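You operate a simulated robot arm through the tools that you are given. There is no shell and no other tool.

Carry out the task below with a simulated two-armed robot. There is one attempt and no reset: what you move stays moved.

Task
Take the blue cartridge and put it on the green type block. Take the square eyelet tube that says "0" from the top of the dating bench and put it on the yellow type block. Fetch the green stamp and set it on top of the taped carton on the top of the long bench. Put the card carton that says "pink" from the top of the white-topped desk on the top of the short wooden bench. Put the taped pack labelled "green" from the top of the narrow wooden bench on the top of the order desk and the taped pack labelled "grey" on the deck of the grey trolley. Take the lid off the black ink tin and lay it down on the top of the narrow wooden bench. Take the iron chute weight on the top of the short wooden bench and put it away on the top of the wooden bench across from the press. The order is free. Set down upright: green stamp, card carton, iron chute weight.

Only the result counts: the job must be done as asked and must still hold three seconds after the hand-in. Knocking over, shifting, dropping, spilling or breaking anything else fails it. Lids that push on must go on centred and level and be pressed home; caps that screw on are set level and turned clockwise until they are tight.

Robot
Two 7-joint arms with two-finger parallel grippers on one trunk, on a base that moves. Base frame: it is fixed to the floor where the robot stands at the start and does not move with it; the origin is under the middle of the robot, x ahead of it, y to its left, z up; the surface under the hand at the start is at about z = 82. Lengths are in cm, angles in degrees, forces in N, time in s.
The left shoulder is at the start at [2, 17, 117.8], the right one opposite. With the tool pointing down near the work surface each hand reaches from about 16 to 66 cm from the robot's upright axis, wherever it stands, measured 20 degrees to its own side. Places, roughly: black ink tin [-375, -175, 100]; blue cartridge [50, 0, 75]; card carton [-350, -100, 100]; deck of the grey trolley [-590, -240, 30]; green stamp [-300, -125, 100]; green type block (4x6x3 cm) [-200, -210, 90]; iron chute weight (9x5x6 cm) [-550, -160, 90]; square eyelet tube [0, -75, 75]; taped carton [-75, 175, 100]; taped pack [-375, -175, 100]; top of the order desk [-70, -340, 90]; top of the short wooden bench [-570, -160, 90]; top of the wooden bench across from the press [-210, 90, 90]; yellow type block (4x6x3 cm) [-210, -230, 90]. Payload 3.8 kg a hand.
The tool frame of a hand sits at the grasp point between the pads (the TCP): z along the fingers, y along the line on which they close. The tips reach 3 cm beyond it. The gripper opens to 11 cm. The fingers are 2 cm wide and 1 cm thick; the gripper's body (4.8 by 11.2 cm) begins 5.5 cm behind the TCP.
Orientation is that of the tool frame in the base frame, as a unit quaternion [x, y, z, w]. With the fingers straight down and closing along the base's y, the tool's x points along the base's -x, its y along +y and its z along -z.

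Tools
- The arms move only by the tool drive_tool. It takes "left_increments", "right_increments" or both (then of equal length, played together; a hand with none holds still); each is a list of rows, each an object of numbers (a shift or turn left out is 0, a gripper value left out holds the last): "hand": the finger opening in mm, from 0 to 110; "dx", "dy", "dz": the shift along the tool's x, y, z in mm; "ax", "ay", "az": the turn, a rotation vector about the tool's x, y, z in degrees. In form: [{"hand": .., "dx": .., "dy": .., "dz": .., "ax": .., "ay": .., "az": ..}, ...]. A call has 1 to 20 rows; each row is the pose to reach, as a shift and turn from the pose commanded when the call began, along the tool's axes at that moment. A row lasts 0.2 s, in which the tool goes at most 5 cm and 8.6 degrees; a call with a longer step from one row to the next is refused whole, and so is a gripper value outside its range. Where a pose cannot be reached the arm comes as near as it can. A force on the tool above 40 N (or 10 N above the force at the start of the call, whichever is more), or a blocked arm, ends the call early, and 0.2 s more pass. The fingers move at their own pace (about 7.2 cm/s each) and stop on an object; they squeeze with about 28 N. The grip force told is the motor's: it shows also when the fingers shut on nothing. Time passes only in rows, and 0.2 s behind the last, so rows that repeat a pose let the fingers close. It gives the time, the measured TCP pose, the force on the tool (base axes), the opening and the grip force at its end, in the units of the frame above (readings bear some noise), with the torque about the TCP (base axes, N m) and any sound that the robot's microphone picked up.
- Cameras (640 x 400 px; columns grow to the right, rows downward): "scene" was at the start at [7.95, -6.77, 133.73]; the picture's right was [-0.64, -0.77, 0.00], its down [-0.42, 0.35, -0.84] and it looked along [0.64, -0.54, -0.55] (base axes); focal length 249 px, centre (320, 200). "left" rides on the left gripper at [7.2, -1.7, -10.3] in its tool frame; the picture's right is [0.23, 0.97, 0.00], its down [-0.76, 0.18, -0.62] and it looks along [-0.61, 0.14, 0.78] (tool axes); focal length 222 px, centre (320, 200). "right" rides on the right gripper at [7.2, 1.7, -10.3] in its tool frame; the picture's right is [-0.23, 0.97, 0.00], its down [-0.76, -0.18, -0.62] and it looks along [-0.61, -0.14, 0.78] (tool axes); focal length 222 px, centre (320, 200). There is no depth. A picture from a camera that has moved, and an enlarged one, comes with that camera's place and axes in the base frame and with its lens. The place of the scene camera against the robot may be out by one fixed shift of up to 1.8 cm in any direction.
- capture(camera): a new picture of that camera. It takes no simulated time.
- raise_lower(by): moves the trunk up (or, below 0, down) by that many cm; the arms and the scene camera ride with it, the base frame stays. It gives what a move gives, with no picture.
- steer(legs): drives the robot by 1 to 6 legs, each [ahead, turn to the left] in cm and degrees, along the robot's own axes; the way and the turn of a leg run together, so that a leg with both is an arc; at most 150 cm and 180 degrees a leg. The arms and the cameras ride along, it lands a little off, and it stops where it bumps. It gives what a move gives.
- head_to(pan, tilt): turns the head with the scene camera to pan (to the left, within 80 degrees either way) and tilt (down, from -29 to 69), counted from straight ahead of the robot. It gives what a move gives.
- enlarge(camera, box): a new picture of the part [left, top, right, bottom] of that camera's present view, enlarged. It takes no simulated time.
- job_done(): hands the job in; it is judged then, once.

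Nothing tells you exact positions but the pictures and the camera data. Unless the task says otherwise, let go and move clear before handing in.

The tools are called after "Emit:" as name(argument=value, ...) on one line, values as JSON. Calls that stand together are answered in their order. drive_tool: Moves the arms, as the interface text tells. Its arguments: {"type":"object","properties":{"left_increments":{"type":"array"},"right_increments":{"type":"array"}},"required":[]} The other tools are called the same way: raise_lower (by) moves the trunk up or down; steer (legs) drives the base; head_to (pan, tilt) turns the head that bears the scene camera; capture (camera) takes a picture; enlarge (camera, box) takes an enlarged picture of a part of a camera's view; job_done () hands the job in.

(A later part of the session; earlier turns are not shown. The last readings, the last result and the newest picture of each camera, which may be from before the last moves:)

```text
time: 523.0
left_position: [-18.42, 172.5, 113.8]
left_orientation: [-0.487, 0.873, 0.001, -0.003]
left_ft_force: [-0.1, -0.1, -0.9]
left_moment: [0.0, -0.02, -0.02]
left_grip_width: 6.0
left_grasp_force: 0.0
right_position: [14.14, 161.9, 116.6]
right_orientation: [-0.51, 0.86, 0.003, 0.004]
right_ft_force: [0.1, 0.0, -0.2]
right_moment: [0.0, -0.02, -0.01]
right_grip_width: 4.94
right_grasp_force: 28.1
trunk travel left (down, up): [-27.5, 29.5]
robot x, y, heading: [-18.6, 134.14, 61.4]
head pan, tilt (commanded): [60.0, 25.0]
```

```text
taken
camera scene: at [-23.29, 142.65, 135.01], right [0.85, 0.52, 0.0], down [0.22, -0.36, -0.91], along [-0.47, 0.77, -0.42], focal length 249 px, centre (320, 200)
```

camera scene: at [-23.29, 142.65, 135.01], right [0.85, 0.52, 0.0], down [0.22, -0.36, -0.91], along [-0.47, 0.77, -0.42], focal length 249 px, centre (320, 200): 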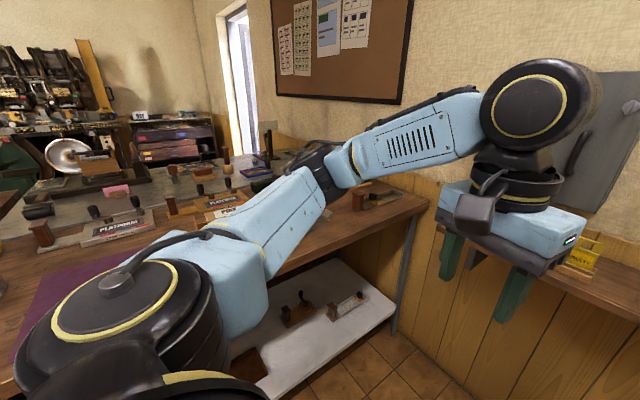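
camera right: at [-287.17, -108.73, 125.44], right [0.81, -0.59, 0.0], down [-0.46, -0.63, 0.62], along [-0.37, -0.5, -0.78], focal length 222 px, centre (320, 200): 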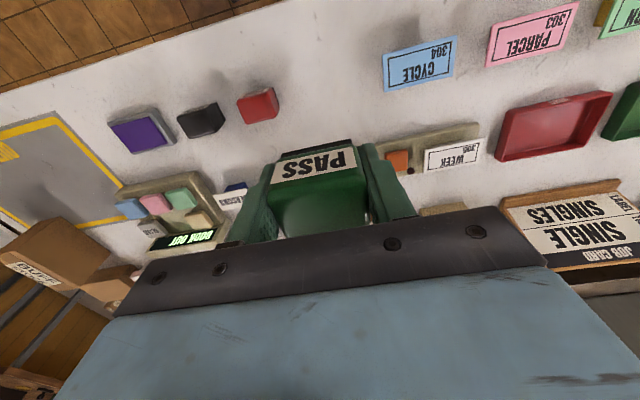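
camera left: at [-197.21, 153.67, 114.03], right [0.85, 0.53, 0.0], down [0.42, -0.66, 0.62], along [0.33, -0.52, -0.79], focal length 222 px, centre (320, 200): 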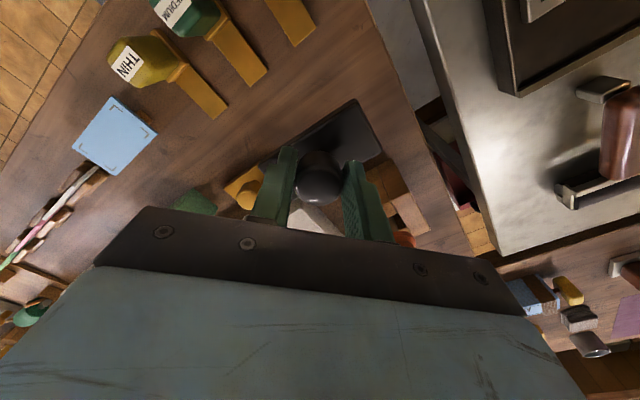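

Emit:
steer(legs=[[0, 96]])

Emit:
head_to(pan=0, tilt=25)

Emit:
capture(camera="scene")

Emit:
head_to(pan=45, tilt=25)

Emit:
capture(camera="scene")

```text
time: 527.5
left_position: [-56.8, 130.01, 113.93]
left_orientation: [0.975, -0.223, 0.001, 0.002]
left_ft_force: [0.3, 1.0, 0.5]
left_moment: [-0.01, 0.03, -0.01]
left_grip_width: 6.02
left_grasp_force: 0.0
right_position: [-49.78, 163.38, 116.44]
right_orientation: [0.981, -0.195, -0.004, 0.0]
right_ft_force: [1.1, -0.5, -0.9]
right_moment: [0.01, -0.01, -0.02]
right_grip_width: 4.96
right_grasp_force: 28.3
trunk travel left (down, up): [-27.5, 29.5]
robot x, y, heading: [-18.57, 134.16, 157.9]
head pan, tilt (commanded): [60.0, 25.0]
```

```text
time: 528.8
left_position: [-56.75, 129.96, 113.8]
left_orientation: [0.975, -0.222, 0.002, 0.002]
left_ft_force: [-0.2, -0.4, 0.5]
left_moment: [0.01, -0.01, 0.04]
left_grip_width: 6.0
left_grasp_force: 0.1
right_position: [-49.81, 163.49, 116.43]
right_orientation: [0.981, -0.195, -0.005, 0.0]
right_ft_force: [-0.8, 0.3, -0.9]
right_moment: [0.01, 0.0, 0.01]
right_grip_width: 4.95
right_grasp_force: 28.3
trunk travel left (down, up): [-27.5, 29.5]
robot x, y, heading: [-18.48, 133.87, 157.7]
head pan, tilt (commanded): [0.0, 25.0]
```

```text
taken
camera scene: at [-29.94, 137.24, 135.0], right [0.38, 0.93, 0.0], down [0.39, -0.16, -0.91], along [-0.84, 0.34, -0.42], focal length 249 px, centre (320, 200)
```

scene: 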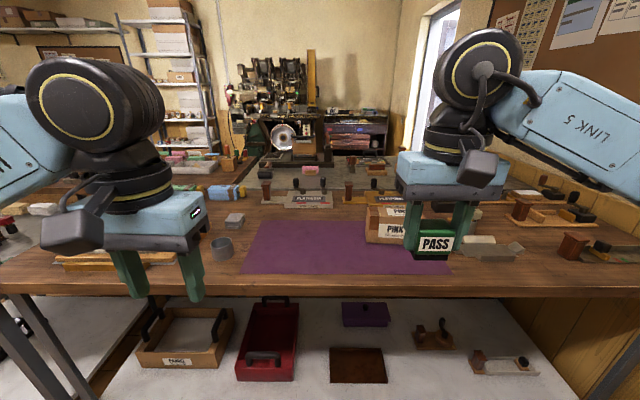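

```text
time: 529.9
left_position: [-56.72, 130.02, 113.88]
left_orientation: [0.975, -0.221, 0.002, 0.002]
left_ft_force: [-1.0, 0.0, 0.3]
left_moment: [0.01, -0.01, -0.01]
left_grip_width: 5.98
left_grasp_force: 0.1
right_position: [-49.63, 163.42, 116.52]
right_orientation: [0.981, -0.195, -0.005, 0.0]
right_ft_force: [-0.3, -0.3, -0.8]
right_moment: [-0.03, -0.01, -0.01]
right_grip_width: 4.95
right_grasp_force: 27.6
trunk travel left (down, up): [-27.5, 29.5]
robot x, y, heading: [-18.31, 134.19, 157.8]
head pan, tilt (commanded): [45.0, 25.0]
```

```text
taken
camera scene: at [-29.91, 130.2, 135.0], right [-0.39, 0.92, 0.0], down [0.39, 0.16, -0.91], along [-0.84, -0.35, -0.42], focal length 249 px, centre (320, 200)
```

scene: 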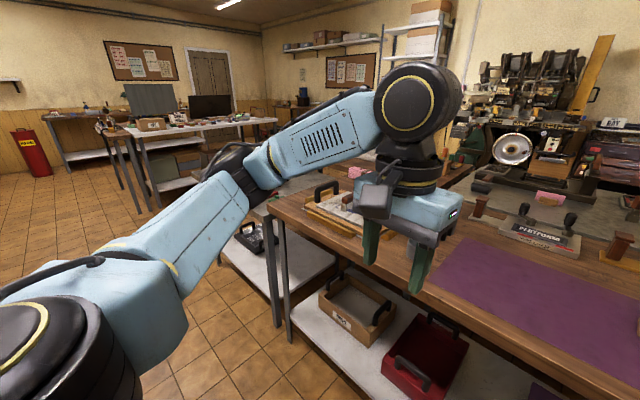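

I see a taped carton on the mat, behind the stamp I'm holding. I zoom in on it.

Emit:
head_to(pan=-10, tilt=30)

Emit:
drive_tool(right_increments=[{"dy": -40}, {"dy": -80}, {"dy": -120}])

Emit:
capture(camera="scene")

Emit:
enlarge(camera="scene", box=[240, 130, 460, 270])

```text
time: 531.1
left_position: [-56.77, 129.83, 113.89]
left_orientation: [0.975, -0.222, 0.002, 0.003]
left_ft_force: [-0.3, 0.1, -0.1]
left_moment: [0.0, -0.02, 0.03]
left_grip_width: 6.0
left_grasp_force: 0.0
right_position: [-49.67, 163.35, 116.59]
right_orientation: [0.981, -0.195, -0.005, 0.0]
right_ft_force: [0.6, -0.1, 0.0]
right_moment: [0.02, -0.01, 0.0]
right_grip_width: 4.94
right_grasp_force: 28.3
trunk travel left (down, up): [-27.5, 29.5]
robot x, y, heading: [-18.38, 134.1, 157.5]
head pan, tilt (commanded): [-10.0, 30.0]
```

```text
time: 531.9
left_position: [-56.65, 129.91, 113.82]
left_orientation: [0.975, -0.222, 0.001, 0.003]
left_ft_force: [0.1, -0.5, 0.2]
left_moment: [-0.05, 0.0, -0.04]
left_grip_width: 5.99
left_grasp_force: 0.0
right_position: [-44.93, 174.27, 116.3]
right_orientation: [0.981, -0.195, -0.003, 0.001]
right_ft_force: [0.1, 0.2, -1.5]
right_moment: [0.01, -0.01, 0.0]
right_grip_width: 4.95
right_grasp_force: 28.0
trunk travel left (down, up): [-27.5, 29.5]
robot x, y, heading: [-18.64, 133.91, 157.8]
head pan, tilt (commanded): [-10.0, 30.0]
```

```text
taken
camera scene: at [-28.97, 138.68, 134.21], right [0.53, 0.85, 0.0], down [0.42, -0.27, -0.87], along [-0.73, 0.46, -0.5], focal length 249 px, centre (320, 200)
```

scene: 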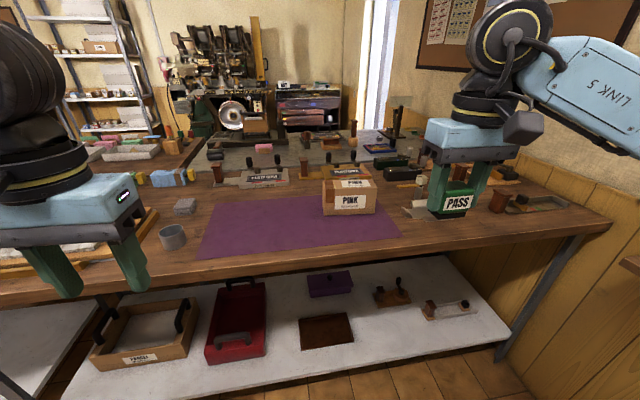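

```text
2.86 times, centred on (350, 200) of scene
camera zoom: at [-28.97, 138.68, 134.21], right [0.53, 0.85, 0.0], down [0.42, -0.27, -0.87], along [-0.73, 0.46, -0.5], focal length 711 px, centre (234, 200)
```

zoom: 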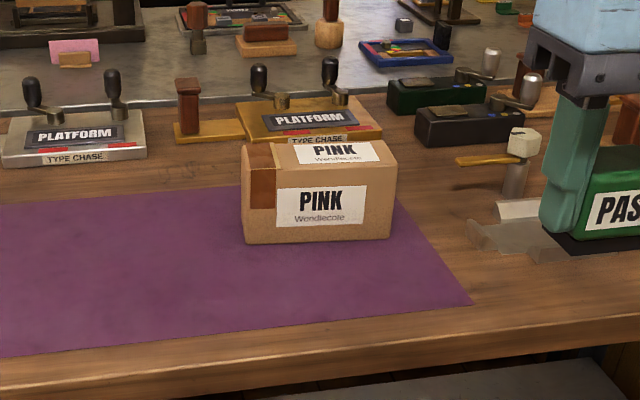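

The taped carton (labelled PINK, on the purple mat) is about 30 cm beyond comfortable reach. I drive 32 cm closer and look with the right camera.

Emit:
steer(legs=[[32, 0]])

Emit:
capture(camera="right")

Emit:
head_to(pan=-20, tilt=45)

Emit:
capture(camera="scene")

```text
time: 534.0
left_position: [-86.3, 142.53, 113.87]
left_orientation: [0.974, -0.226, 0.002, 0.003]
left_ft_force: [-0.6, -0.2, -0.8]
left_moment: [-0.02, -0.01, -0.02]
left_grip_width: 6.01
left_grasp_force: 0.1
right_position: [-74.28, 186.73, 116.34]
right_orientation: [0.98, -0.199, -0.004, 0.0]
right_ft_force: [-0.1, -0.2, -1.2]
right_moment: [-0.04, -0.04, -0.02]
right_grip_width: 4.93
right_grasp_force: 28.3
trunk travel left (down, up): [-27.5, 29.5]
robot x, y, heading: [-47.61, 146.64, 157.1]
head pan, tilt (commanded): [-10.0, 30.0]
```

```text
taken
camera right: at [-68.08, 182.29, 126.7], right [-0.59, -0.81, 0.0], down [-0.63, 0.46, 0.63], along [-0.51, 0.37, -0.78], focal length 222 px, centre (320, 200)
```

right: 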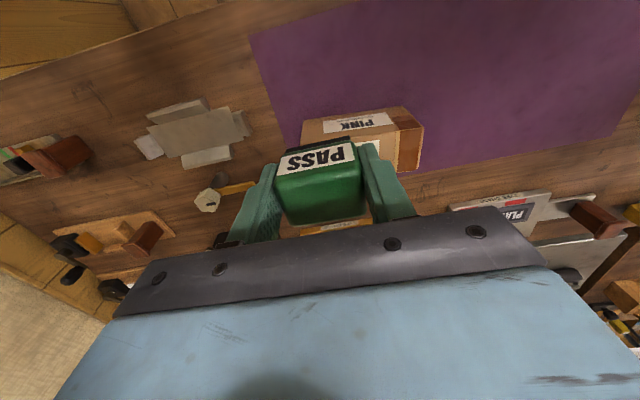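

```text
time: 534.8
left_position: [-86.36, 142.43, 113.9]
left_orientation: [0.974, -0.228, 0.002, 0.002]
left_ft_force: [-0.3, -0.1, 0.4]
left_moment: [-0.03, -0.01, 0.02]
left_grip_width: 6.01
left_grasp_force: 0.1
right_position: [-74.12, 186.75, 116.36]
right_orientation: [0.98, -0.2, -0.004, 0.0]
right_ft_force: [0.0, -0.3, -1.2]
right_moment: [0.04, 0.02, -0.02]
right_grip_width: 4.94
right_grasp_force: 27.8
trunk travel left (down, up): [-27.5, 29.5]
robot x, y, heading: [-47.88, 146.52, 157.4]
head pan, tilt (commanded): [-20.0, 45.0]
```

```text
taken
camera scene: at [-56.84, 151.52, 131.95], right [0.68, 0.73, 0.0], down [0.52, -0.48, -0.71], along [-0.52, 0.48, -0.71], focal length 249 px, centre (320, 200)
```

scene: 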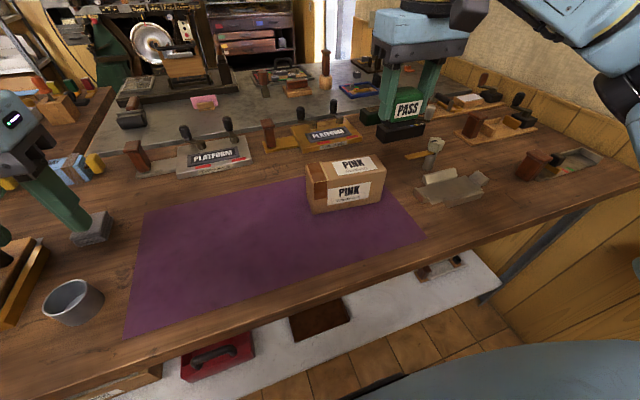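

Emit:
enlarge(camera="scene", box=[270, 130, 420, 230])

Emit:
enlarge(camera="right", box=[240, 80, 480, 230])

```text
4.00 times, centred on (345, 180) of scene
camera zoom: at [-56.84, 151.52, 131.95], right [0.68, 0.73, 0.0], down [0.52, -0.48, -0.71], along [-0.52, 0.48, -0.71], focal length 995 px, centre (220, 280)
```

zoom: 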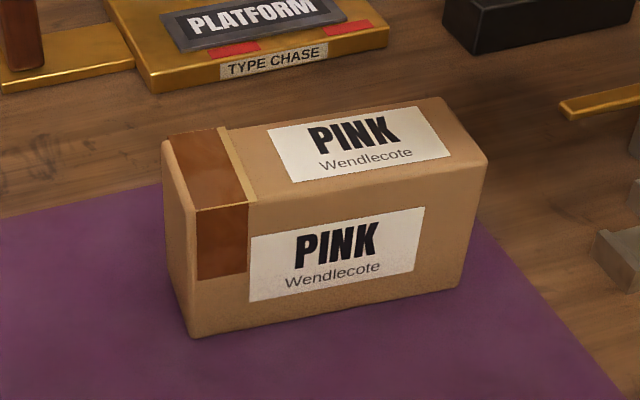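

```text
2.67 times, centred on (360, 155) of right
camera zoom: at [-68.01, 182.25, 126.72], right [-0.59, -0.81, 0.0], down [-0.63, 0.46, 0.63], along [-0.51, 0.37, -0.78], focal length 592 px, centre (213, 320)
```

zoom: 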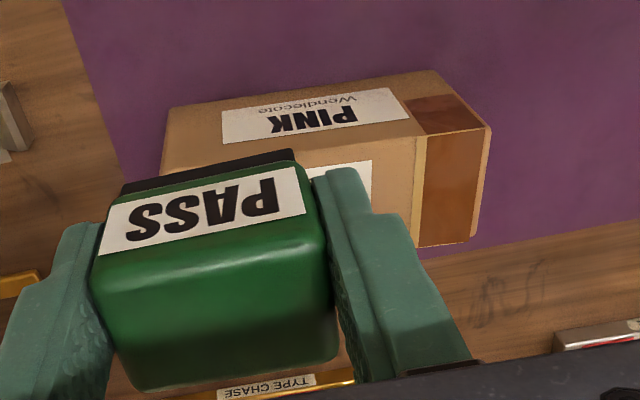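

The carton's top is about 16 × 7 cm, centre near [-85.3, 186.4], top z ≈ 96. I bring the stamp above it and check from both cameras.

Emit:
drive_tool(right_increments=[{"dx": -35, "dy": 16}, {"dx": -70, "dy": 32}, {"dx": -101, "dy": 47}, {"dx": -101, "dy": 47, "dz": 30}, {"dx": -101, "dy": 47, "dz": 60}])

Emit:
capture(camera="right")

Emit:
enlarge(camera="scene", box=[260, 80, 440, 230])

```text
time: 536.0
left_position: [-86.38, 142.5, 113.95]
left_orientation: [0.974, -0.226, 0.002, 0.002]
left_ft_force: [0.1, 0.3, -0.1]
left_moment: [0.01, 0.03, 0.02]
left_grip_width: 6.01
left_grasp_force: 0.1
right_position: [-85.46, 185.97, 110.61]
right_orientation: [0.98, -0.198, -0.005, 0.001]
right_ft_force: [0.4, 0.0, -0.8]
right_moment: [0.0, 0.0, 0.02]
right_grip_width: 4.92
right_grasp_force: 27.9
trunk travel left (down, up): [-27.5, 29.5]
robot x, y, heading: [-47.82, 145.84, 157.4]
head pan, tilt (commanded): [-20.0, 45.0]
```

```text
taken
camera right: at [-79.38, 181.72, 120.91], right [-0.59, -0.81, 0.0], down [-0.63, 0.46, 0.63], along [-0.51, 0.37, -0.78], focal length 222 px, centre (320, 200)
```

right: 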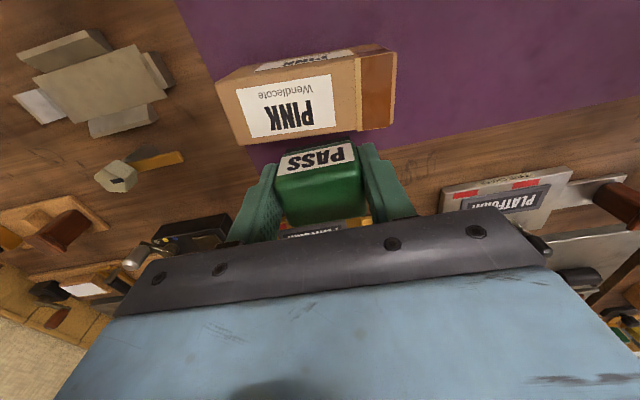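

```text
2.67 times, centred on (350, 155) of scene
camera zoom: at [-56.89, 151.52, 131.94], right [0.68, 0.73, 0.0], down [0.52, -0.48, -0.71], along [-0.52, 0.48, -0.71], focal length 664 px, centre (240, 320)
```

zoom: 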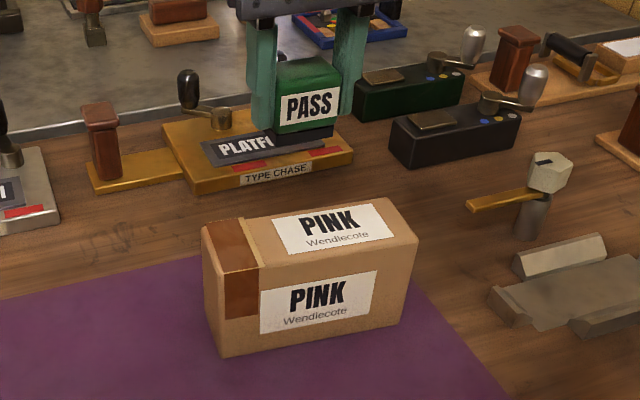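

Emit:
enlarge(camera="right", box=[200, 30, 420, 170])

```text
2.86 times, centred on (310, 100) of right
camera zoom: at [-79.38, 181.72, 120.91], right [-0.59, -0.81, 0.0], down [-0.63, 0.46, 0.63], along [-0.51, 0.37, -0.78], focal length 635 px, centre (349, 486)
```

zoom: 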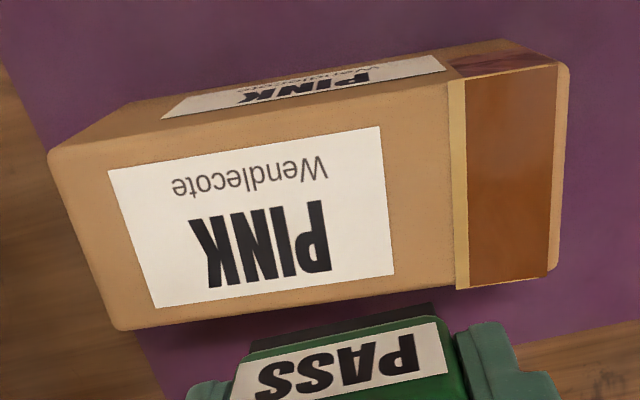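

The carton's top centre is [-84.1, 186.5, 97.5]. I correct the position and lower the stamp until it touches.

Emit:
drive_tool(right_increments=[{"dx": 7, "dy": -10}, {"dx": 7, "dy": -10, "dz": 40}, {"dx": 7, "dy": -10, "dz": 65}, {"dx": 7, "dy": -10, "dz": 75}, {"dx": 7, "dy": -10, "dz": 79}])

Emit:
enlarge(camera="scene", box=[260, 80, 440, 230])

Emit:
enlarge(camera="right", box=[200, 50, 440, 220])

```text
time: 537.2
left_position: [-86.3, 142.59, 113.89]
left_orientation: [0.974, -0.227, 0.001, 0.002]
left_ft_force: [0.0, 0.5, 0.2]
left_moment: [0.03, 0.03, 0.01]
left_grip_width: 6.01
left_grasp_force: 0.0
right_position: [-84.18, 186.92, 102.64]
right_orientation: [0.98, -0.199, -0.004, 0.0]
right_ft_force: [-0.2, -0.6, -0.9]
right_moment: [0.01, -0.02, -0.01]
right_grip_width: 4.93
right_grasp_force: 27.9
trunk travel left (down, up): [-27.5, 29.5]
robot x, y, heading: [-48.19, 146.13, 157.2]
head pan, tilt (commanded): [-20.0, 45.0]
```

```text
2.67 times, centred on (350, 155) of scene
camera zoom: at [-56.84, 151.53, 131.95], right [0.68, 0.73, 0.0], down [0.52, -0.48, -0.71], along [-0.52, 0.48, -0.71], focal length 664 px, centre (240, 320)
```

zoom: 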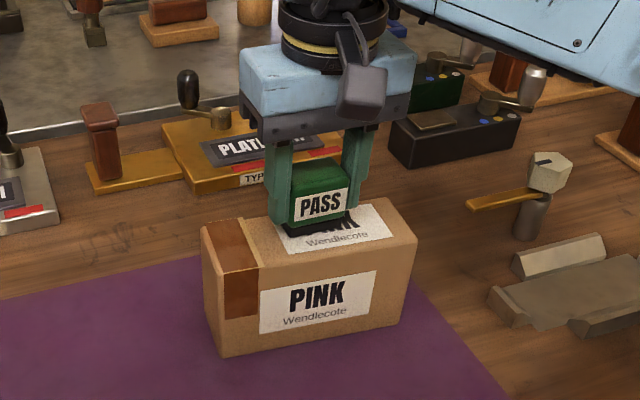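

```text
2.35 times, centred on (320, 135) of right
camera zoom: at [-78.06, 182.49, 112.96], right [-0.59, -0.81, 0.0], down [-0.63, 0.46, 0.63], along [-0.51, 0.37, -0.78], focal length 523 px, centre (320, 353)
```

zoom: 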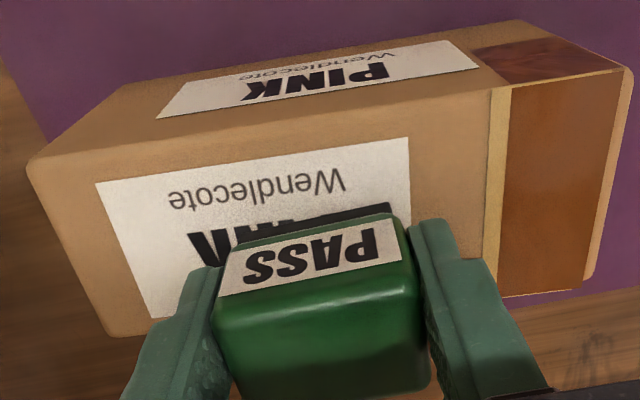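

The stamp sits slightly towards the far side of the carton; I shift it 1 cm back and lower to contact.

Emit:
drive_tool(right_increments=[{"dx": 5}, {"dx": 10}, {"dx": 10, "dz": 2}, {"dx": 10, "dz": 4}])

Emit:
drive_tool(right_increments=[{"dz": 2}, {"dz": 4}, {"dz": 5}])

Emit:
enlarge(camera="right", box=[200, 50, 440, 220])

```text
time: 538.2
left_position: [-86.19, 142.59, 113.97]
left_orientation: [0.974, -0.226, 0.001, 0.002]
left_ft_force: [1.3, -0.5, -0.1]
left_moment: [0.04, -0.02, -0.03]
left_grip_width: 6.02
left_grasp_force: 0.1
right_position: [-83.52, 186.44, 102.45]
right_orientation: [0.98, -0.199, -0.007, 0.001]
right_ft_force: [2.0, -1.4, 13.0]
right_moment: [0.12, -0.24, -0.05]
right_grip_width: 4.96
right_grasp_force: 27.5
trunk travel left (down, up): [-27.5, 29.5]
robot x, y, heading: [-47.96, 145.89, 157.3]
head pan, tilt (commanded): [-20.0, 45.0]
```

```text
time: 539.0
left_position: [-86.18, 142.4, 113.79]
left_orientation: [0.974, -0.226, 0.002, 0.002]
left_ft_force: [1.0, 0.1, -0.9]
left_moment: [-0.03, 0.01, 0.02]
left_grip_width: 5.98
left_grasp_force: 0.1
right_position: [-83.41, 186.48, 101.88]
right_orientation: [0.98, -0.199, -0.006, 0.001]
right_ft_force: [-2.0, 0.4, 18.8]
right_moment: [0.14, 0.02, 0.0]
right_grip_width: 4.97
right_grasp_force: 27.8
trunk travel left (down, up): [-27.5, 29.5]
robot x, y, heading: [-48.0, 146.12, 156.9]
head pan, tilt (commanded): [-20.0, 45.0]
```

```text
2.35 times, centred on (320, 135) of right
camera zoom: at [-77.29, 182.12, 112.15], right [-0.59, -0.81, 0.01], down [-0.62, 0.46, 0.63], along [-0.51, 0.37, -0.78], focal length 523 px, centre (320, 353)
```

zoom: 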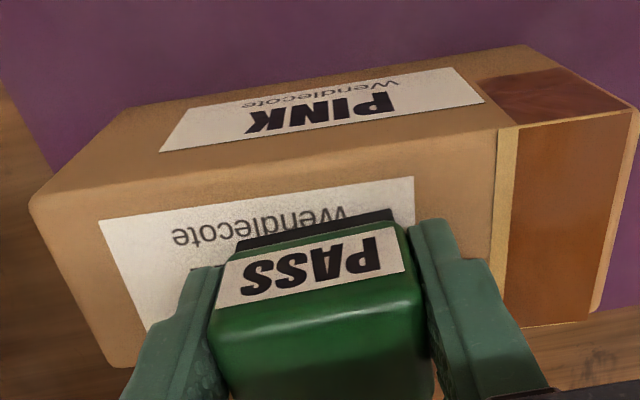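

The stamp rests on the carton. I relieve, open and rise slowly.

Emit:
drive_tool(right_increments=[{"dz": -3}, {"dz": -5}, {"dz": -5, "hand": 56}, {"dz": -5, "hand": 66}, {"dz": -5}, {"dz": -5}])

Emit:
enlarge(camera="scene", box=[260, 80, 440, 230])

Emit:
drive_tool(right_increments=[{"dz": -15}, {"dz": -45}, {"dz": -90}, {"dz": -130}])

Emit:
enlarge(camera="scene", box=[260, 80, 440, 230])

Emit:
enlarge(camera="right", box=[200, 30, 440, 200])

```text
time: 540.4
left_position: [-86.29, 142.61, 113.81]
left_orientation: [0.974, -0.227, 0.001, 0.002]
left_ft_force: [-0.2, 0.2, -0.2]
left_moment: [-0.02, 0.01, -0.02]
left_grip_width: 6.03
left_grasp_force: 0.1
right_position: [-83.42, 186.54, 102.06]
right_orientation: [0.98, -0.199, -0.004, 0.0]
right_ft_force: [-0.7, 0.8, -0.9]
right_moment: [0.0, -0.02, 0.01]
right_grip_width: 6.62
right_grasp_force: 0.1
trunk travel left (down, up): [-27.5, 29.5]
robot x, y, heading: [-48.08, 146.22, 157.5]
head pan, tilt (commanded): [-20.0, 45.0]
```

```text
2.67 times, centred on (350, 155) of scene
camera zoom: at [-56.84, 151.52, 131.95], right [0.68, 0.73, 0.0], down [0.52, -0.48, -0.71], along [-0.52, 0.48, -0.71], focal length 664 px, centre (240, 320)
```

zoom: 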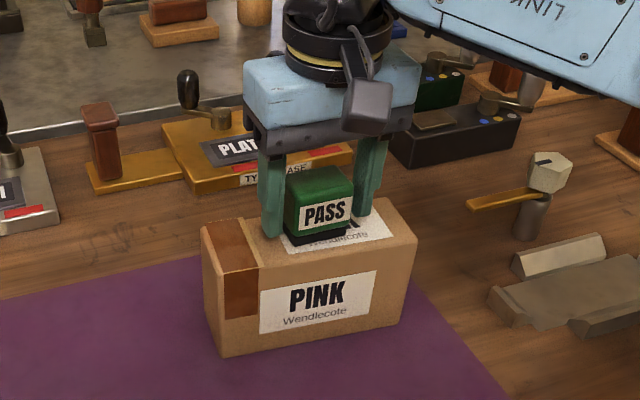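

```text
time: 541.4
left_position: [-86.26, 142.49, 113.91]
left_orientation: [0.974, -0.226, 0.001, 0.002]
left_ft_force: [0.4, 0.7, 0.1]
left_moment: [0.03, 0.03, 0.0]
left_grip_width: 6.0
left_grasp_force: 0.0
right_position: [-83.51, 186.25, 115.05]
right_orientation: [0.98, -0.199, -0.004, 0.0]
right_ft_force: [-0.3, -0.5, -0.2]
right_moment: [0.01, 0.01, 0.03]
right_grip_width: 6.6
right_grasp_force: 0.1
trunk travel left (down, up): [-27.5, 29.5]
robot x, y, heading: [-47.86, 146.41, 157.4]
head pan, tilt (commanded): [-20.0, 45.0]
```

```text
2.67 times, centred on (350, 155) of scene
camera zoom: at [-56.81, 151.48, 131.95], right [0.68, 0.73, 0.0], down [0.52, -0.48, -0.71], along [-0.52, 0.48, -0.71], focal length 664 px, centre (240, 320)
```

zoom: 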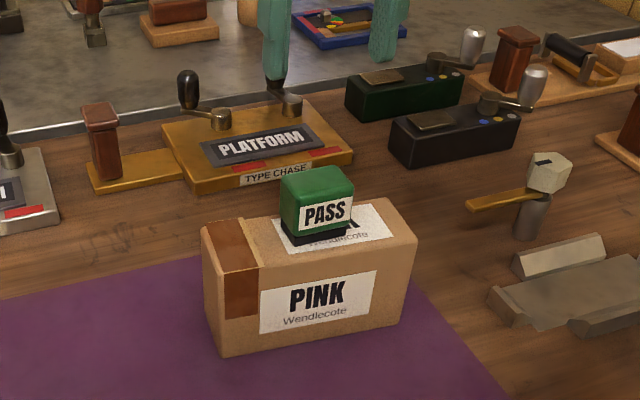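

```text
2.35 times, centred on (320, 115) of right
camera zoom: at [-77.33, 181.83, 125.39], right [-0.59, -0.81, 0.0], down [-0.63, 0.46, 0.63], along [-0.51, 0.37, -0.78], focal length 523 px, centre (320, 400)
```

zoom: 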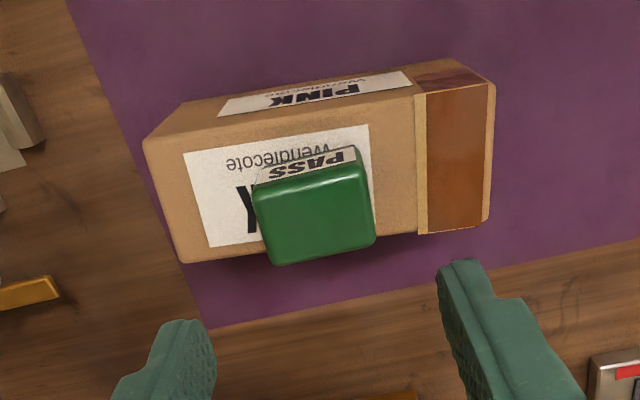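

The green stamp stands upright on the taped carton. Last item: pack GREEN to the order desk. I retract the right hand, back off, and drive back along the aisles to the narrow bench.

Emit:
drive_tool(right_increments=[{"dx": 40}, {"dx": 80}, {"dx": 120}, {"dx": 130, "dy": 30}])

Emit:
steer(legs=[[-50, 0], [0, 90], [150, 0], [150, 0], [150, 0]])

Emit:
head_to(pan=0, tilt=15)

Emit:
capture(camera="scene")

```text
time: 542.4
left_position: [-86.45, 142.4, 113.8]
left_orientation: [0.974, -0.227, 0.003, 0.001]
left_ft_force: [0.0, -0.2, -0.7]
left_moment: [0.02, -0.03, 0.01]
left_grip_width: 5.99
left_grasp_force: 0.0
right_position: [-72.54, 178.43, 114.93]
right_orientation: [0.98, -0.199, -0.004, 0.001]
right_ft_force: [0.3, -0.1, -0.3]
right_moment: [0.0, -0.04, -0.02]
right_grip_width: 6.6
right_grasp_force: 0.1
trunk travel left (down, up): [-27.5, 29.5]
robot x, y, heading: [-47.93, 145.98, 157.1]
head pan, tilt (commanded): [-20.0, 45.0]
```

```text
time: 570.2
left_position: [-196.4, -317.97, 113.77]
left_orientation: [0.867, 0.499, 0.002, 0.001]
left_ft_force: [0.1, -0.4, -0.3]
left_moment: [-0.01, 0.04, -0.02]
left_grip_width: 6.01
left_grasp_force: 0.0
right_position: [-231.47, -301.81, 114.93]
right_orientation: [0.852, 0.523, -0.003, 0.003]
right_ft_force: [0.0, -0.3, -0.2]
right_moment: [0.03, -0.04, 0.01]
right_grip_width: 6.6
right_grasp_force: 0.2
trunk travel left (down, up): [-27.5, 29.5]
robot x, y, heading: [-197.46, -279.31, -116.8]
head pan, tilt (commanded): [-20.0, 45.0]
```

```text
time: 571.1
left_position: [-196.5, -318.09, 113.79]
left_orientation: [0.867, 0.499, 0.003, 0.001]
left_ft_force: [-0.6, 0.4, 0.6]
left_moment: [-0.03, -0.01, -0.01]
left_grip_width: 5.99
left_grasp_force: 0.1
right_position: [-231.43, -301.83, 114.88]
right_orientation: [0.853, 0.522, -0.003, 0.003]
right_ft_force: [-0.1, 0.0, 0.3]
right_moment: [-0.01, 0.01, -0.03]
right_grip_width: 6.6
right_grasp_force: 0.2
trunk travel left (down, up): [-27.5, 29.5]
robot x, y, heading: [-197.44, -279.24, -116.6]
head pan, tilt (commanded): [0.0, 15.0]
```

```text
taken
camera scene: at [-203.68, -290.77, 136.62], right [-0.89, 0.45, 0.0], down [0.12, 0.23, -0.97], along [-0.44, -0.86, -0.26], focal length 249 px, centre (320, 200)
```

scene: 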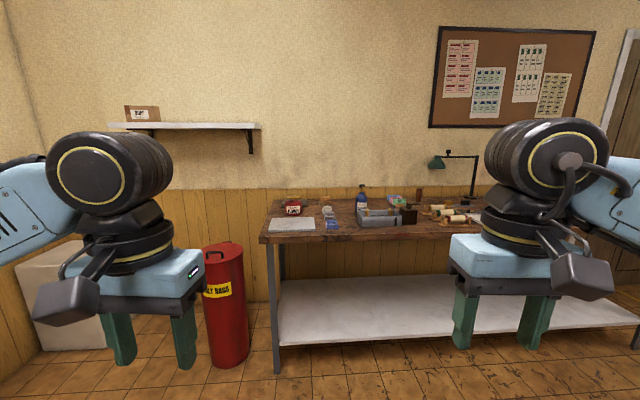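

I passed close to the roller tray, so I check that the cartridge and tube still stand.

Emit:
head_to(pan=-80, tilt=25)

Emit:
capture(camera="scene")

```text
time: 572.7
left_position: [-196.49, -318.08, 113.86]
left_orientation: [0.867, 0.498, 0.003, 0.0]
left_ft_force: [-0.4, -0.2, 0.5]
left_moment: [0.0, -0.02, -0.04]
left_grip_width: 6.01
left_grasp_force: 0.2
right_position: [-231.41, -301.72, 114.86]
right_orientation: [0.853, 0.523, -0.004, 0.003]
right_ft_force: [0.6, 0.8, 0.0]
right_moment: [0.0, -0.01, -0.02]
right_grip_width: 6.59
right_grasp_force: 0.0
trunk travel left (down, up): [-27.5, 29.5]
robot x, y, heading: [-197.72, -279.35, -116.7]
head pan, tilt (commanded): [-80.0, 25.0]
```

```text
taken
camera scene: at [-208.28, -279.77, 135.01], right [0.29, 0.96, 0.0], down [0.4, -0.12, -0.91], along [-0.87, 0.26, -0.42], focal length 249 px, centre (320, 200)
```

scene: 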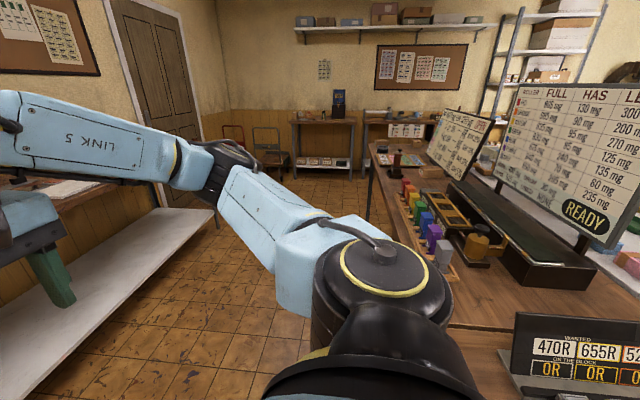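

Emit:
steer(legs=[[0, 4.5], [42, 0], [0, -90]])

Emit:
head_to(pan=-75, tilt=30)

Emit:
capture(camera="scene")

```text
time: 579.7
left_position: [-251.86, -319.42, 113.83]
left_orientation: [0.967, -0.256, 0.001, 0.002]
left_ft_force: [-0.1, 0.8, 0.0]
left_moment: [0.01, -0.01, 0.02]
left_grip_width: 5.99
left_grasp_force: 0.1
right_position: [-235.95, -284.31, 115.09]
right_orientation: [0.974, -0.228, -0.005, -0.001]
right_ft_force: [0.0, -0.1, 0.2]
right_moment: [0.02, 0.0, 0.01]
right_grip_width: 6.62
right_grasp_force: 0.0
trunk travel left (down, up): [-27.5, 29.5]
robot x, y, heading: [-213.19, -317.84, 153.7]
head pan, tilt (commanded): [-80.0, 25.0]
```

```text
time: 580.3
left_position: [-251.89, -319.44, 113.87]
left_orientation: [0.967, -0.256, 0.001, 0.003]
left_ft_force: [-0.5, -0.2, -0.1]
left_moment: [0.0, -0.03, -0.03]
left_grip_width: 6.0
left_grasp_force: 0.0
right_position: [-236.01, -284.24, 114.9]
right_orientation: [0.974, -0.228, -0.005, -0.001]
right_ft_force: [0.0, -0.2, 0.3]
right_moment: [0.02, 0.02, 0.02]
right_grip_width: 6.63
right_grasp_force: 0.2
trunk travel left (down, up): [-27.5, 29.5]
robot x, y, heading: [-213.34, -318.03, 154.0]
head pan, tilt (commanded): [-75.0, 30.0]
```

```text
taken
camera scene: at [-214.47, -309.29, 134.21], right [0.98, -0.2, 0.0], down [-0.1, -0.49, -0.87], along [0.17, 0.85, -0.5], focal length 249 px, centre (320, 200)
```

scene: 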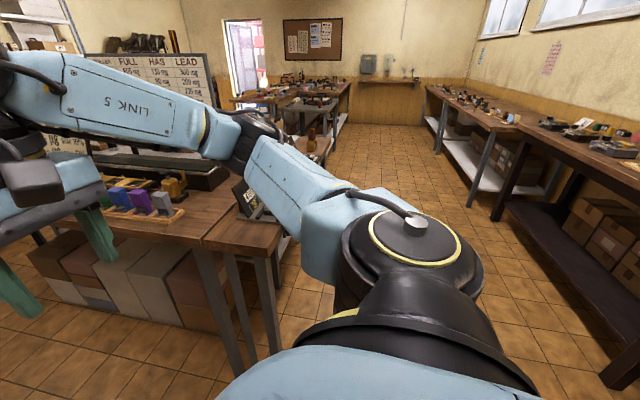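

Emit:
steer(legs=[[0, 4], [150, 0], [43, 0], [0, -90], [14, 0]])

Emit:
head_to(pan=10, tilt=40)

Emit:
capture(camera="scene")

Emit:
capture(camera="left")

```text
time: 595.5
left_position: [-394.87, -194.16, 113.78]
left_orientation: [-0.526, 0.85, 0.0, -0.003]
left_ft_force: [0.4, 0.1, 0.3]
left_moment: [0.0, 0.01, 0.02]
left_grip_width: 5.97
left_grasp_force: 0.1
right_position: [-358.99, -208.23, 114.83]
right_orientation: [-0.549, 0.836, 0.002, 0.002]
right_ft_force: [0.2, 0.0, 0.0]
right_moment: [0.0, 0.02, 0.02]
right_grip_width: 6.61
right_grasp_force: 0.1
trunk travel left (down, up): [-27.5, 29.5]
robot x, y, heading: [-391.46, -232.67, 66.9]
head pan, tilt (commanded): [-75.0, 30.0]
```

```text
time: 597.1
left_position: [-394.99, -194.26, 113.83]
left_orientation: [-0.526, 0.851, 0.002, -0.002]
left_ft_force: [0.1, -0.2, 0.4]
left_moment: [0.01, 0.03, 0.01]
left_grip_width: 5.99
left_grasp_force: 0.0
right_position: [-358.95, -208.27, 115.0]
right_orientation: [-0.549, 0.836, 0.004, 0.003]
right_ft_force: [0.3, -0.4, -1.0]
right_moment: [0.03, 0.0, 0.01]
right_grip_width: 6.58
right_grasp_force: 0.1
trunk travel left (down, up): [-27.5, 29.5]
robot x, y, heading: [-391.53, -232.49, 66.8]
head pan, tilt (commanded): [10.0, 40.0]
```

```text
taken
camera scene: at [-389.73, -223.54, 132.67], right [0.97, -0.23, 0.0], down [-0.15, -0.63, -0.77], along [0.17, 0.75, -0.64], focal length 249 px, centre (320, 200)
```

scene: 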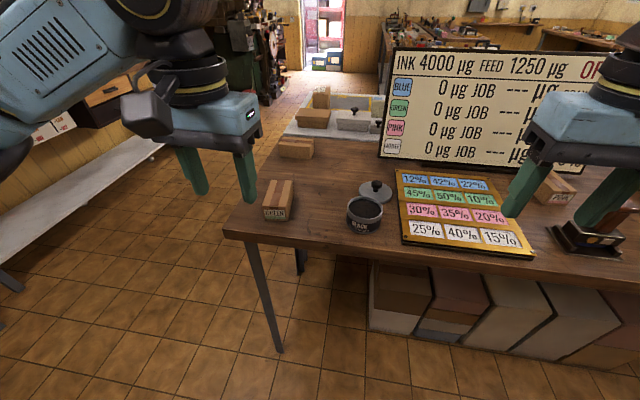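

```text
taken
camera left: at [-396.57, -201.54, 124.3], right [-0.97, 0.23, 0.01], down [0.18, 0.76, 0.62], along [0.14, 0.6, -0.78], focal length 222 px, centre (320, 200)
```

left: 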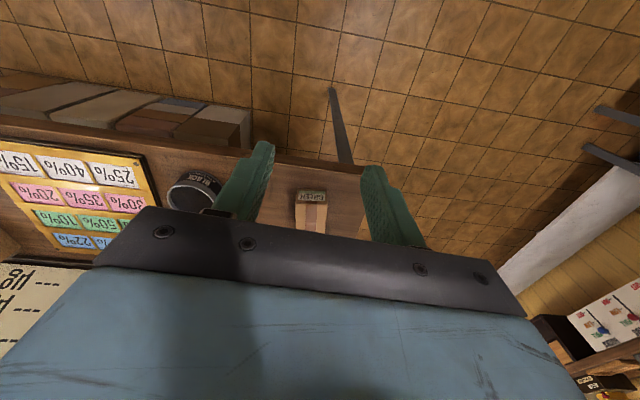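

GREEN, the open tin and its lid are all as left. I bring the left hand over GREEN.

Emit:
drive_tool(left_increments=[{"hand": 90, "dx": -45}, {"dx": -90}, {"dx": -135}, {"dx": -180}, {"dx": -190}])

Emit:
capture(camera="left")

Emit:
enlarge(camera="left", box=[230, 60, 430, 220])

```text
time: 598.3
left_position: [-386.49, -177.37, 113.87]
left_orientation: [-0.527, 0.85, 0.002, -0.002]
left_ft_force: [-0.1, 0.1, 0.2]
left_moment: [0.0, 0.01, 0.01]
left_grip_width: 9.01
left_grasp_force: 0.0
right_position: [-358.97, -208.27, 115.0]
right_orientation: [-0.55, 0.835, 0.003, 0.003]
right_ft_force: [-0.2, 0.3, -0.6]
right_moment: [-0.01, 0.01, -0.01]
right_grip_width: 6.61
right_grasp_force: 0.1
trunk travel left (down, up): [-27.5, 29.5]
robot x, y, heading: [-391.61, -232.63, 67.0]
head pan, tilt (commanded): [10.0, 40.0]
```

```text
taken
camera left: at [-388.07, -184.58, 124.33], right [-0.97, 0.23, 0.01], down [0.19, 0.76, 0.62], along [0.14, 0.61, -0.78], focal length 222 px, centre (320, 200)
```

left: 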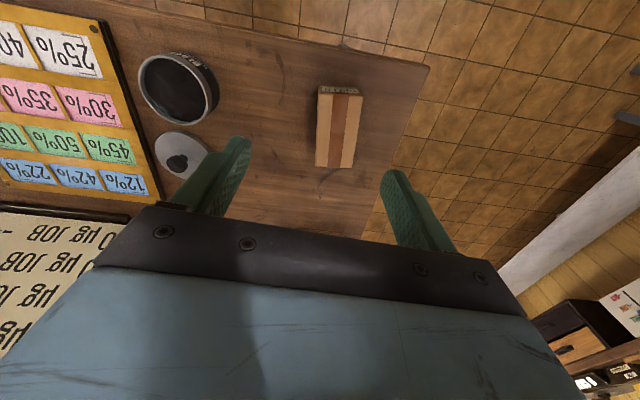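

```text
2.50 times, centred on (330, 140) of left
camera zoom: at [-388.07, -184.58, 124.33], right [-0.97, 0.23, 0.01], down [0.19, 0.76, 0.62], along [0.14, 0.61, -0.78], focal length 555 px, centre (295, 350)
```

zoom: 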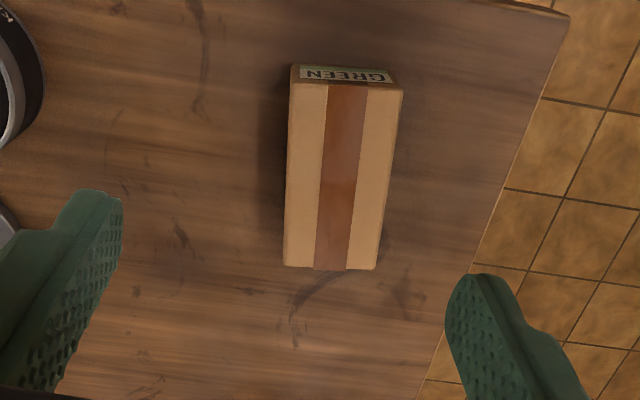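

GREEN's centre is [-387.8, -171.5], long axis at 74°. I align over it, descend and grip.

Emit:
drive_tool(left_increments=[{"hand": 78, "dx": -24, "dy": 19, "az": -5.5}, {"dx": -47, "dy": 38, "az": -10.9}, {"dx": -47, "dy": 38, "az": -10.9, "dz": 45}, {"dx": -47, "dy": 38, "az": -10.9, "dz": 90}, {"dx": -47, "dy": 38, "az": -10.9, "dz": 135}, {"dx": -47, "dy": 38, "az": -10.9, "dz": 155}])

Emit:
enlarge(camera="left", box=[220, 60, 420, 220])

```text
time: 599.7
left_position: [-387.9, -171.51, 98.49]
left_orientation: [-0.605, 0.796, 0.001, -0.004]
left_ft_force: [-0.7, 0.6, 0.1]
left_moment: [0.0, 0.0, 0.04]
left_grip_width: 7.79
left_grasp_force: 0.0
right_position: [-358.97, -208.3, 114.94]
right_orientation: [-0.549, 0.836, 0.003, 0.004]
right_ft_force: [0.1, 0.4, 0.1]
right_moment: [0.0, 0.03, 0.0]
right_grip_width: 6.59
right_grasp_force: 0.1
trunk travel left (down, up): [-27.5, 29.5]
robot x, y, heading: [-391.12, -232.94, 66.8]
head pan, tilt (commanded): [10.0, 40.0]
```

```text
2.50 times, centred on (320, 140) of left
camera zoom: at [-388.16, -178.93, 109.03], right [-1.0, 0.04, 0.01], down [0.04, 0.78, 0.62], along [0.02, 0.62, -0.78], focal length 555 px, centre (320, 350)
```

zoom: 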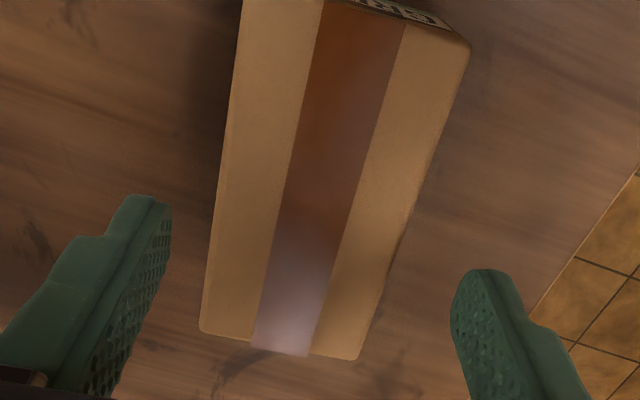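

Emit:
drive_tool(left_increments=[{"dz": 25}, {"dz": 50}, {"dz": 63}, {"dz": 63, "hand": 0}, {"dz": 63}, {"dz": 63}, {"dz": 63}])

Emit:
drive_tool(left_increments=[{"dz": -20}, {"dz": -60}, {"dz": -105}, {"dz": -150}, {"dz": -195}, {"dz": -220}])

Emit:
capture(camera="scene")

```text
time: 601.3
left_position: [-387.94, -171.77, 92.13]
left_orientation: [-0.605, 0.796, 0.001, -0.003]
left_ft_force: [0.1, -0.5, 0.4]
left_moment: [0.07, -0.1, -0.05]
left_grip_width: 5.97
left_grasp_force: 28.0
right_position: [-358.9, -208.21, 115.06]
right_orientation: [-0.549, 0.836, 0.003, 0.003]
right_ft_force: [0.1, -0.2, -0.9]
right_moment: [0.03, 0.01, 0.0]
right_grip_width: 6.57
right_grasp_force: 0.1
trunk travel left (down, up): [-27.5, 29.5]
robot x, y, heading: [-391.36, -233.13, 66.6]
head pan, tilt (commanded): [10.0, 40.0]
```

```text
time: 602.7
left_position: [-387.57, -171.32, 113.98]
left_orientation: [-0.604, 0.797, 0.001, -0.003]
left_ft_force: [0.5, 0.4, -2.9]
left_moment: [-0.02, 0.01, -0.02]
left_grip_width: 5.97
left_grasp_force: 27.5
right_position: [-358.89, -208.32, 114.96]
right_orientation: [-0.549, 0.836, 0.003, 0.003]
right_ft_force: [0.3, 0.1, 1.6]
right_moment: [-0.01, 0.0, -0.02]
right_grip_width: 6.57
right_grasp_force: 0.0
trunk travel left (down, up): [-27.5, 29.5]
robot x, y, heading: [-391.41, -232.44, 66.7]
head pan, tilt (commanded): [10.0, 40.0]
```

```text
taken
camera scene: at [-389.7, -223.54, 132.67], right [0.97, -0.23, 0.0], down [-0.15, -0.63, -0.77], along [0.17, 0.75, -0.64], focal length 249 px, centre (320, 200)
```

scene: 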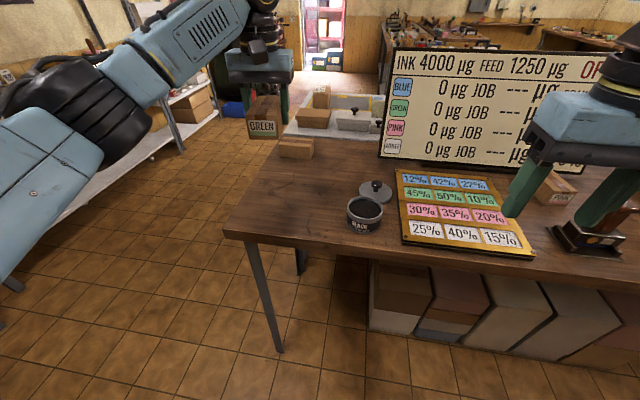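

GREEN is held. I tuck it in, back off and drive back along the aisle towards the order desk.

Emit:
drive_tool(left_increments=[{"dx": 45, "az": 3}, {"dx": 90, "az": 6}, {"dx": 135, "az": 9}, {"dx": 180, "az": 10.9}, {"dx": 200, "az": 10.9}])

Emit:
steer(legs=[[-16, 0], [0, -89], [150, 0], [85, 0]])

Emit:
head_to(pan=0, tilt=20)

Emit:
capture(camera="scene")

Emit:
head_to(pan=60, tilt=25)

Emit:
capture(camera="scene")

```text
time: 603.9
left_position: [-393.28, -190.68, 113.81]
left_orientation: [-0.525, 0.851, 0.0, -0.004]
left_ft_force: [1.2, 0.6, -2.6]
left_moment: [-0.03, -0.01, 0.04]
left_grip_width: 5.97
left_grasp_force: 28.5
right_position: [-358.97, -208.19, 115.06]
right_orientation: [-0.549, 0.836, 0.003, 0.003]
right_ft_force: [0.8, -0.1, 0.2]
right_moment: [0.01, 0.05, -0.01]
right_grip_width: 6.6
right_grasp_force: 0.0
trunk travel left (down, up): [-27.5, 29.5]
robot x, y, heading: [-391.32, -232.78, 66.9]
head pan, tilt (commanded): [10.0, 40.0]
```

```text
time: 620.5
left_position: [-135.62, -343.07, 113.99]
left_orientation: [0.242, 0.97, 0.002, -0.002]
left_ft_force: [0.2, -0.4, -2.8]
left_moment: [0.02, 0.03, 0.03]
left_grip_width: 5.97
left_grasp_force: 27.9
right_position: [-154.14, -376.99, 114.9]
right_orientation: [0.215, 0.977, -0.001, 0.004]
right_ft_force: [0.5, 0.1, 0.5]
right_moment: [-0.03, -0.02, 0.02]
right_grip_width: 6.61
right_grasp_force: 0.1
trunk travel left (down, up): [-27.5, 29.5]
robot x, y, heading: [-177.89, -343.83, -24.8]
head pan, tilt (commanded): [10.0, 40.0]
```

```text
time: 621.3
left_position: [-135.63, -343.13, 113.94]
left_orientation: [0.241, 0.97, 0.002, -0.001]
left_ft_force: [-0.4, -0.1, -3.0]
left_moment: [-0.02, 0.02, -0.04]
left_grip_width: 5.99
left_grasp_force: 28.8
right_position: [-154.19, -376.99, 114.97]
right_orientation: [0.215, 0.977, 0.0, 0.004]
right_ft_force: [0.7, -0.4, -0.1]
right_moment: [-0.02, -0.01, 0.01]
right_grip_width: 6.6
right_grasp_force: 0.2
trunk travel left (down, up): [-27.5, 29.5]
robot x, y, heading: [-177.53, -344.41, -24.8]
head pan, tilt (commanded): [0.0, 20.0]
```

```text
taken
camera scene: at [-168.34, -349.68, 135.8], right [-0.42, -0.91, 0.0], down [-0.31, 0.14, -0.94], along [0.85, -0.39, -0.34], focal length 249 px, centre (320, 200)
```

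scene: 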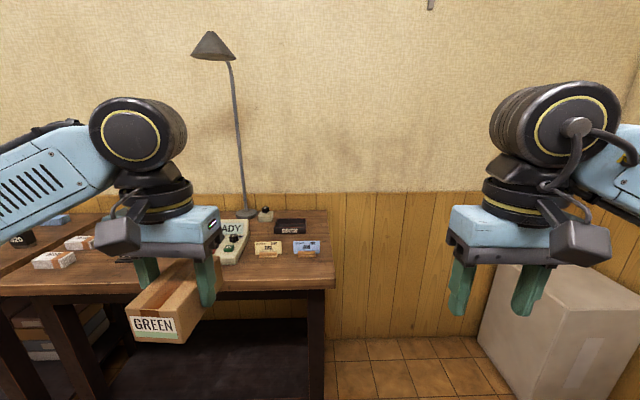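

```text
time: 622.6
left_position: [-135.7, -343.06, 113.96]
left_orientation: [0.241, 0.971, 0.002, -0.001]
left_ft_force: [0.0, 0.5, -2.0]
left_moment: [0.04, 0.03, 0.04]
left_grip_width: 5.98
left_grasp_force: 27.8
right_position: [-154.09, -377.04, 114.94]
right_orientation: [0.214, 0.977, -0.001, 0.004]
right_ft_force: [0.6, 1.1, -0.6]
right_moment: [0.0, 0.03, 0.02]
right_grip_width: 6.6
right_grasp_force: 0.0
trunk travel left (down, up): [-27.5, 29.5]
robot x, y, heading: [-177.71, -343.89, -24.5]
head pan, tilt (commanded): [60.0, 25.0]
```

```text
taken
camera scene: at [-169.3, -340.47, 135.0], right [0.58, -0.82, 0.0], down [-0.34, -0.24, -0.91], along [0.74, 0.52, -0.42], focal length 249 px, centre (320, 200)
```

scene: 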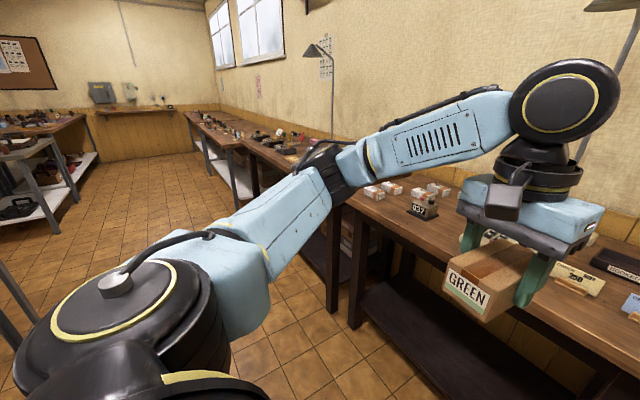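

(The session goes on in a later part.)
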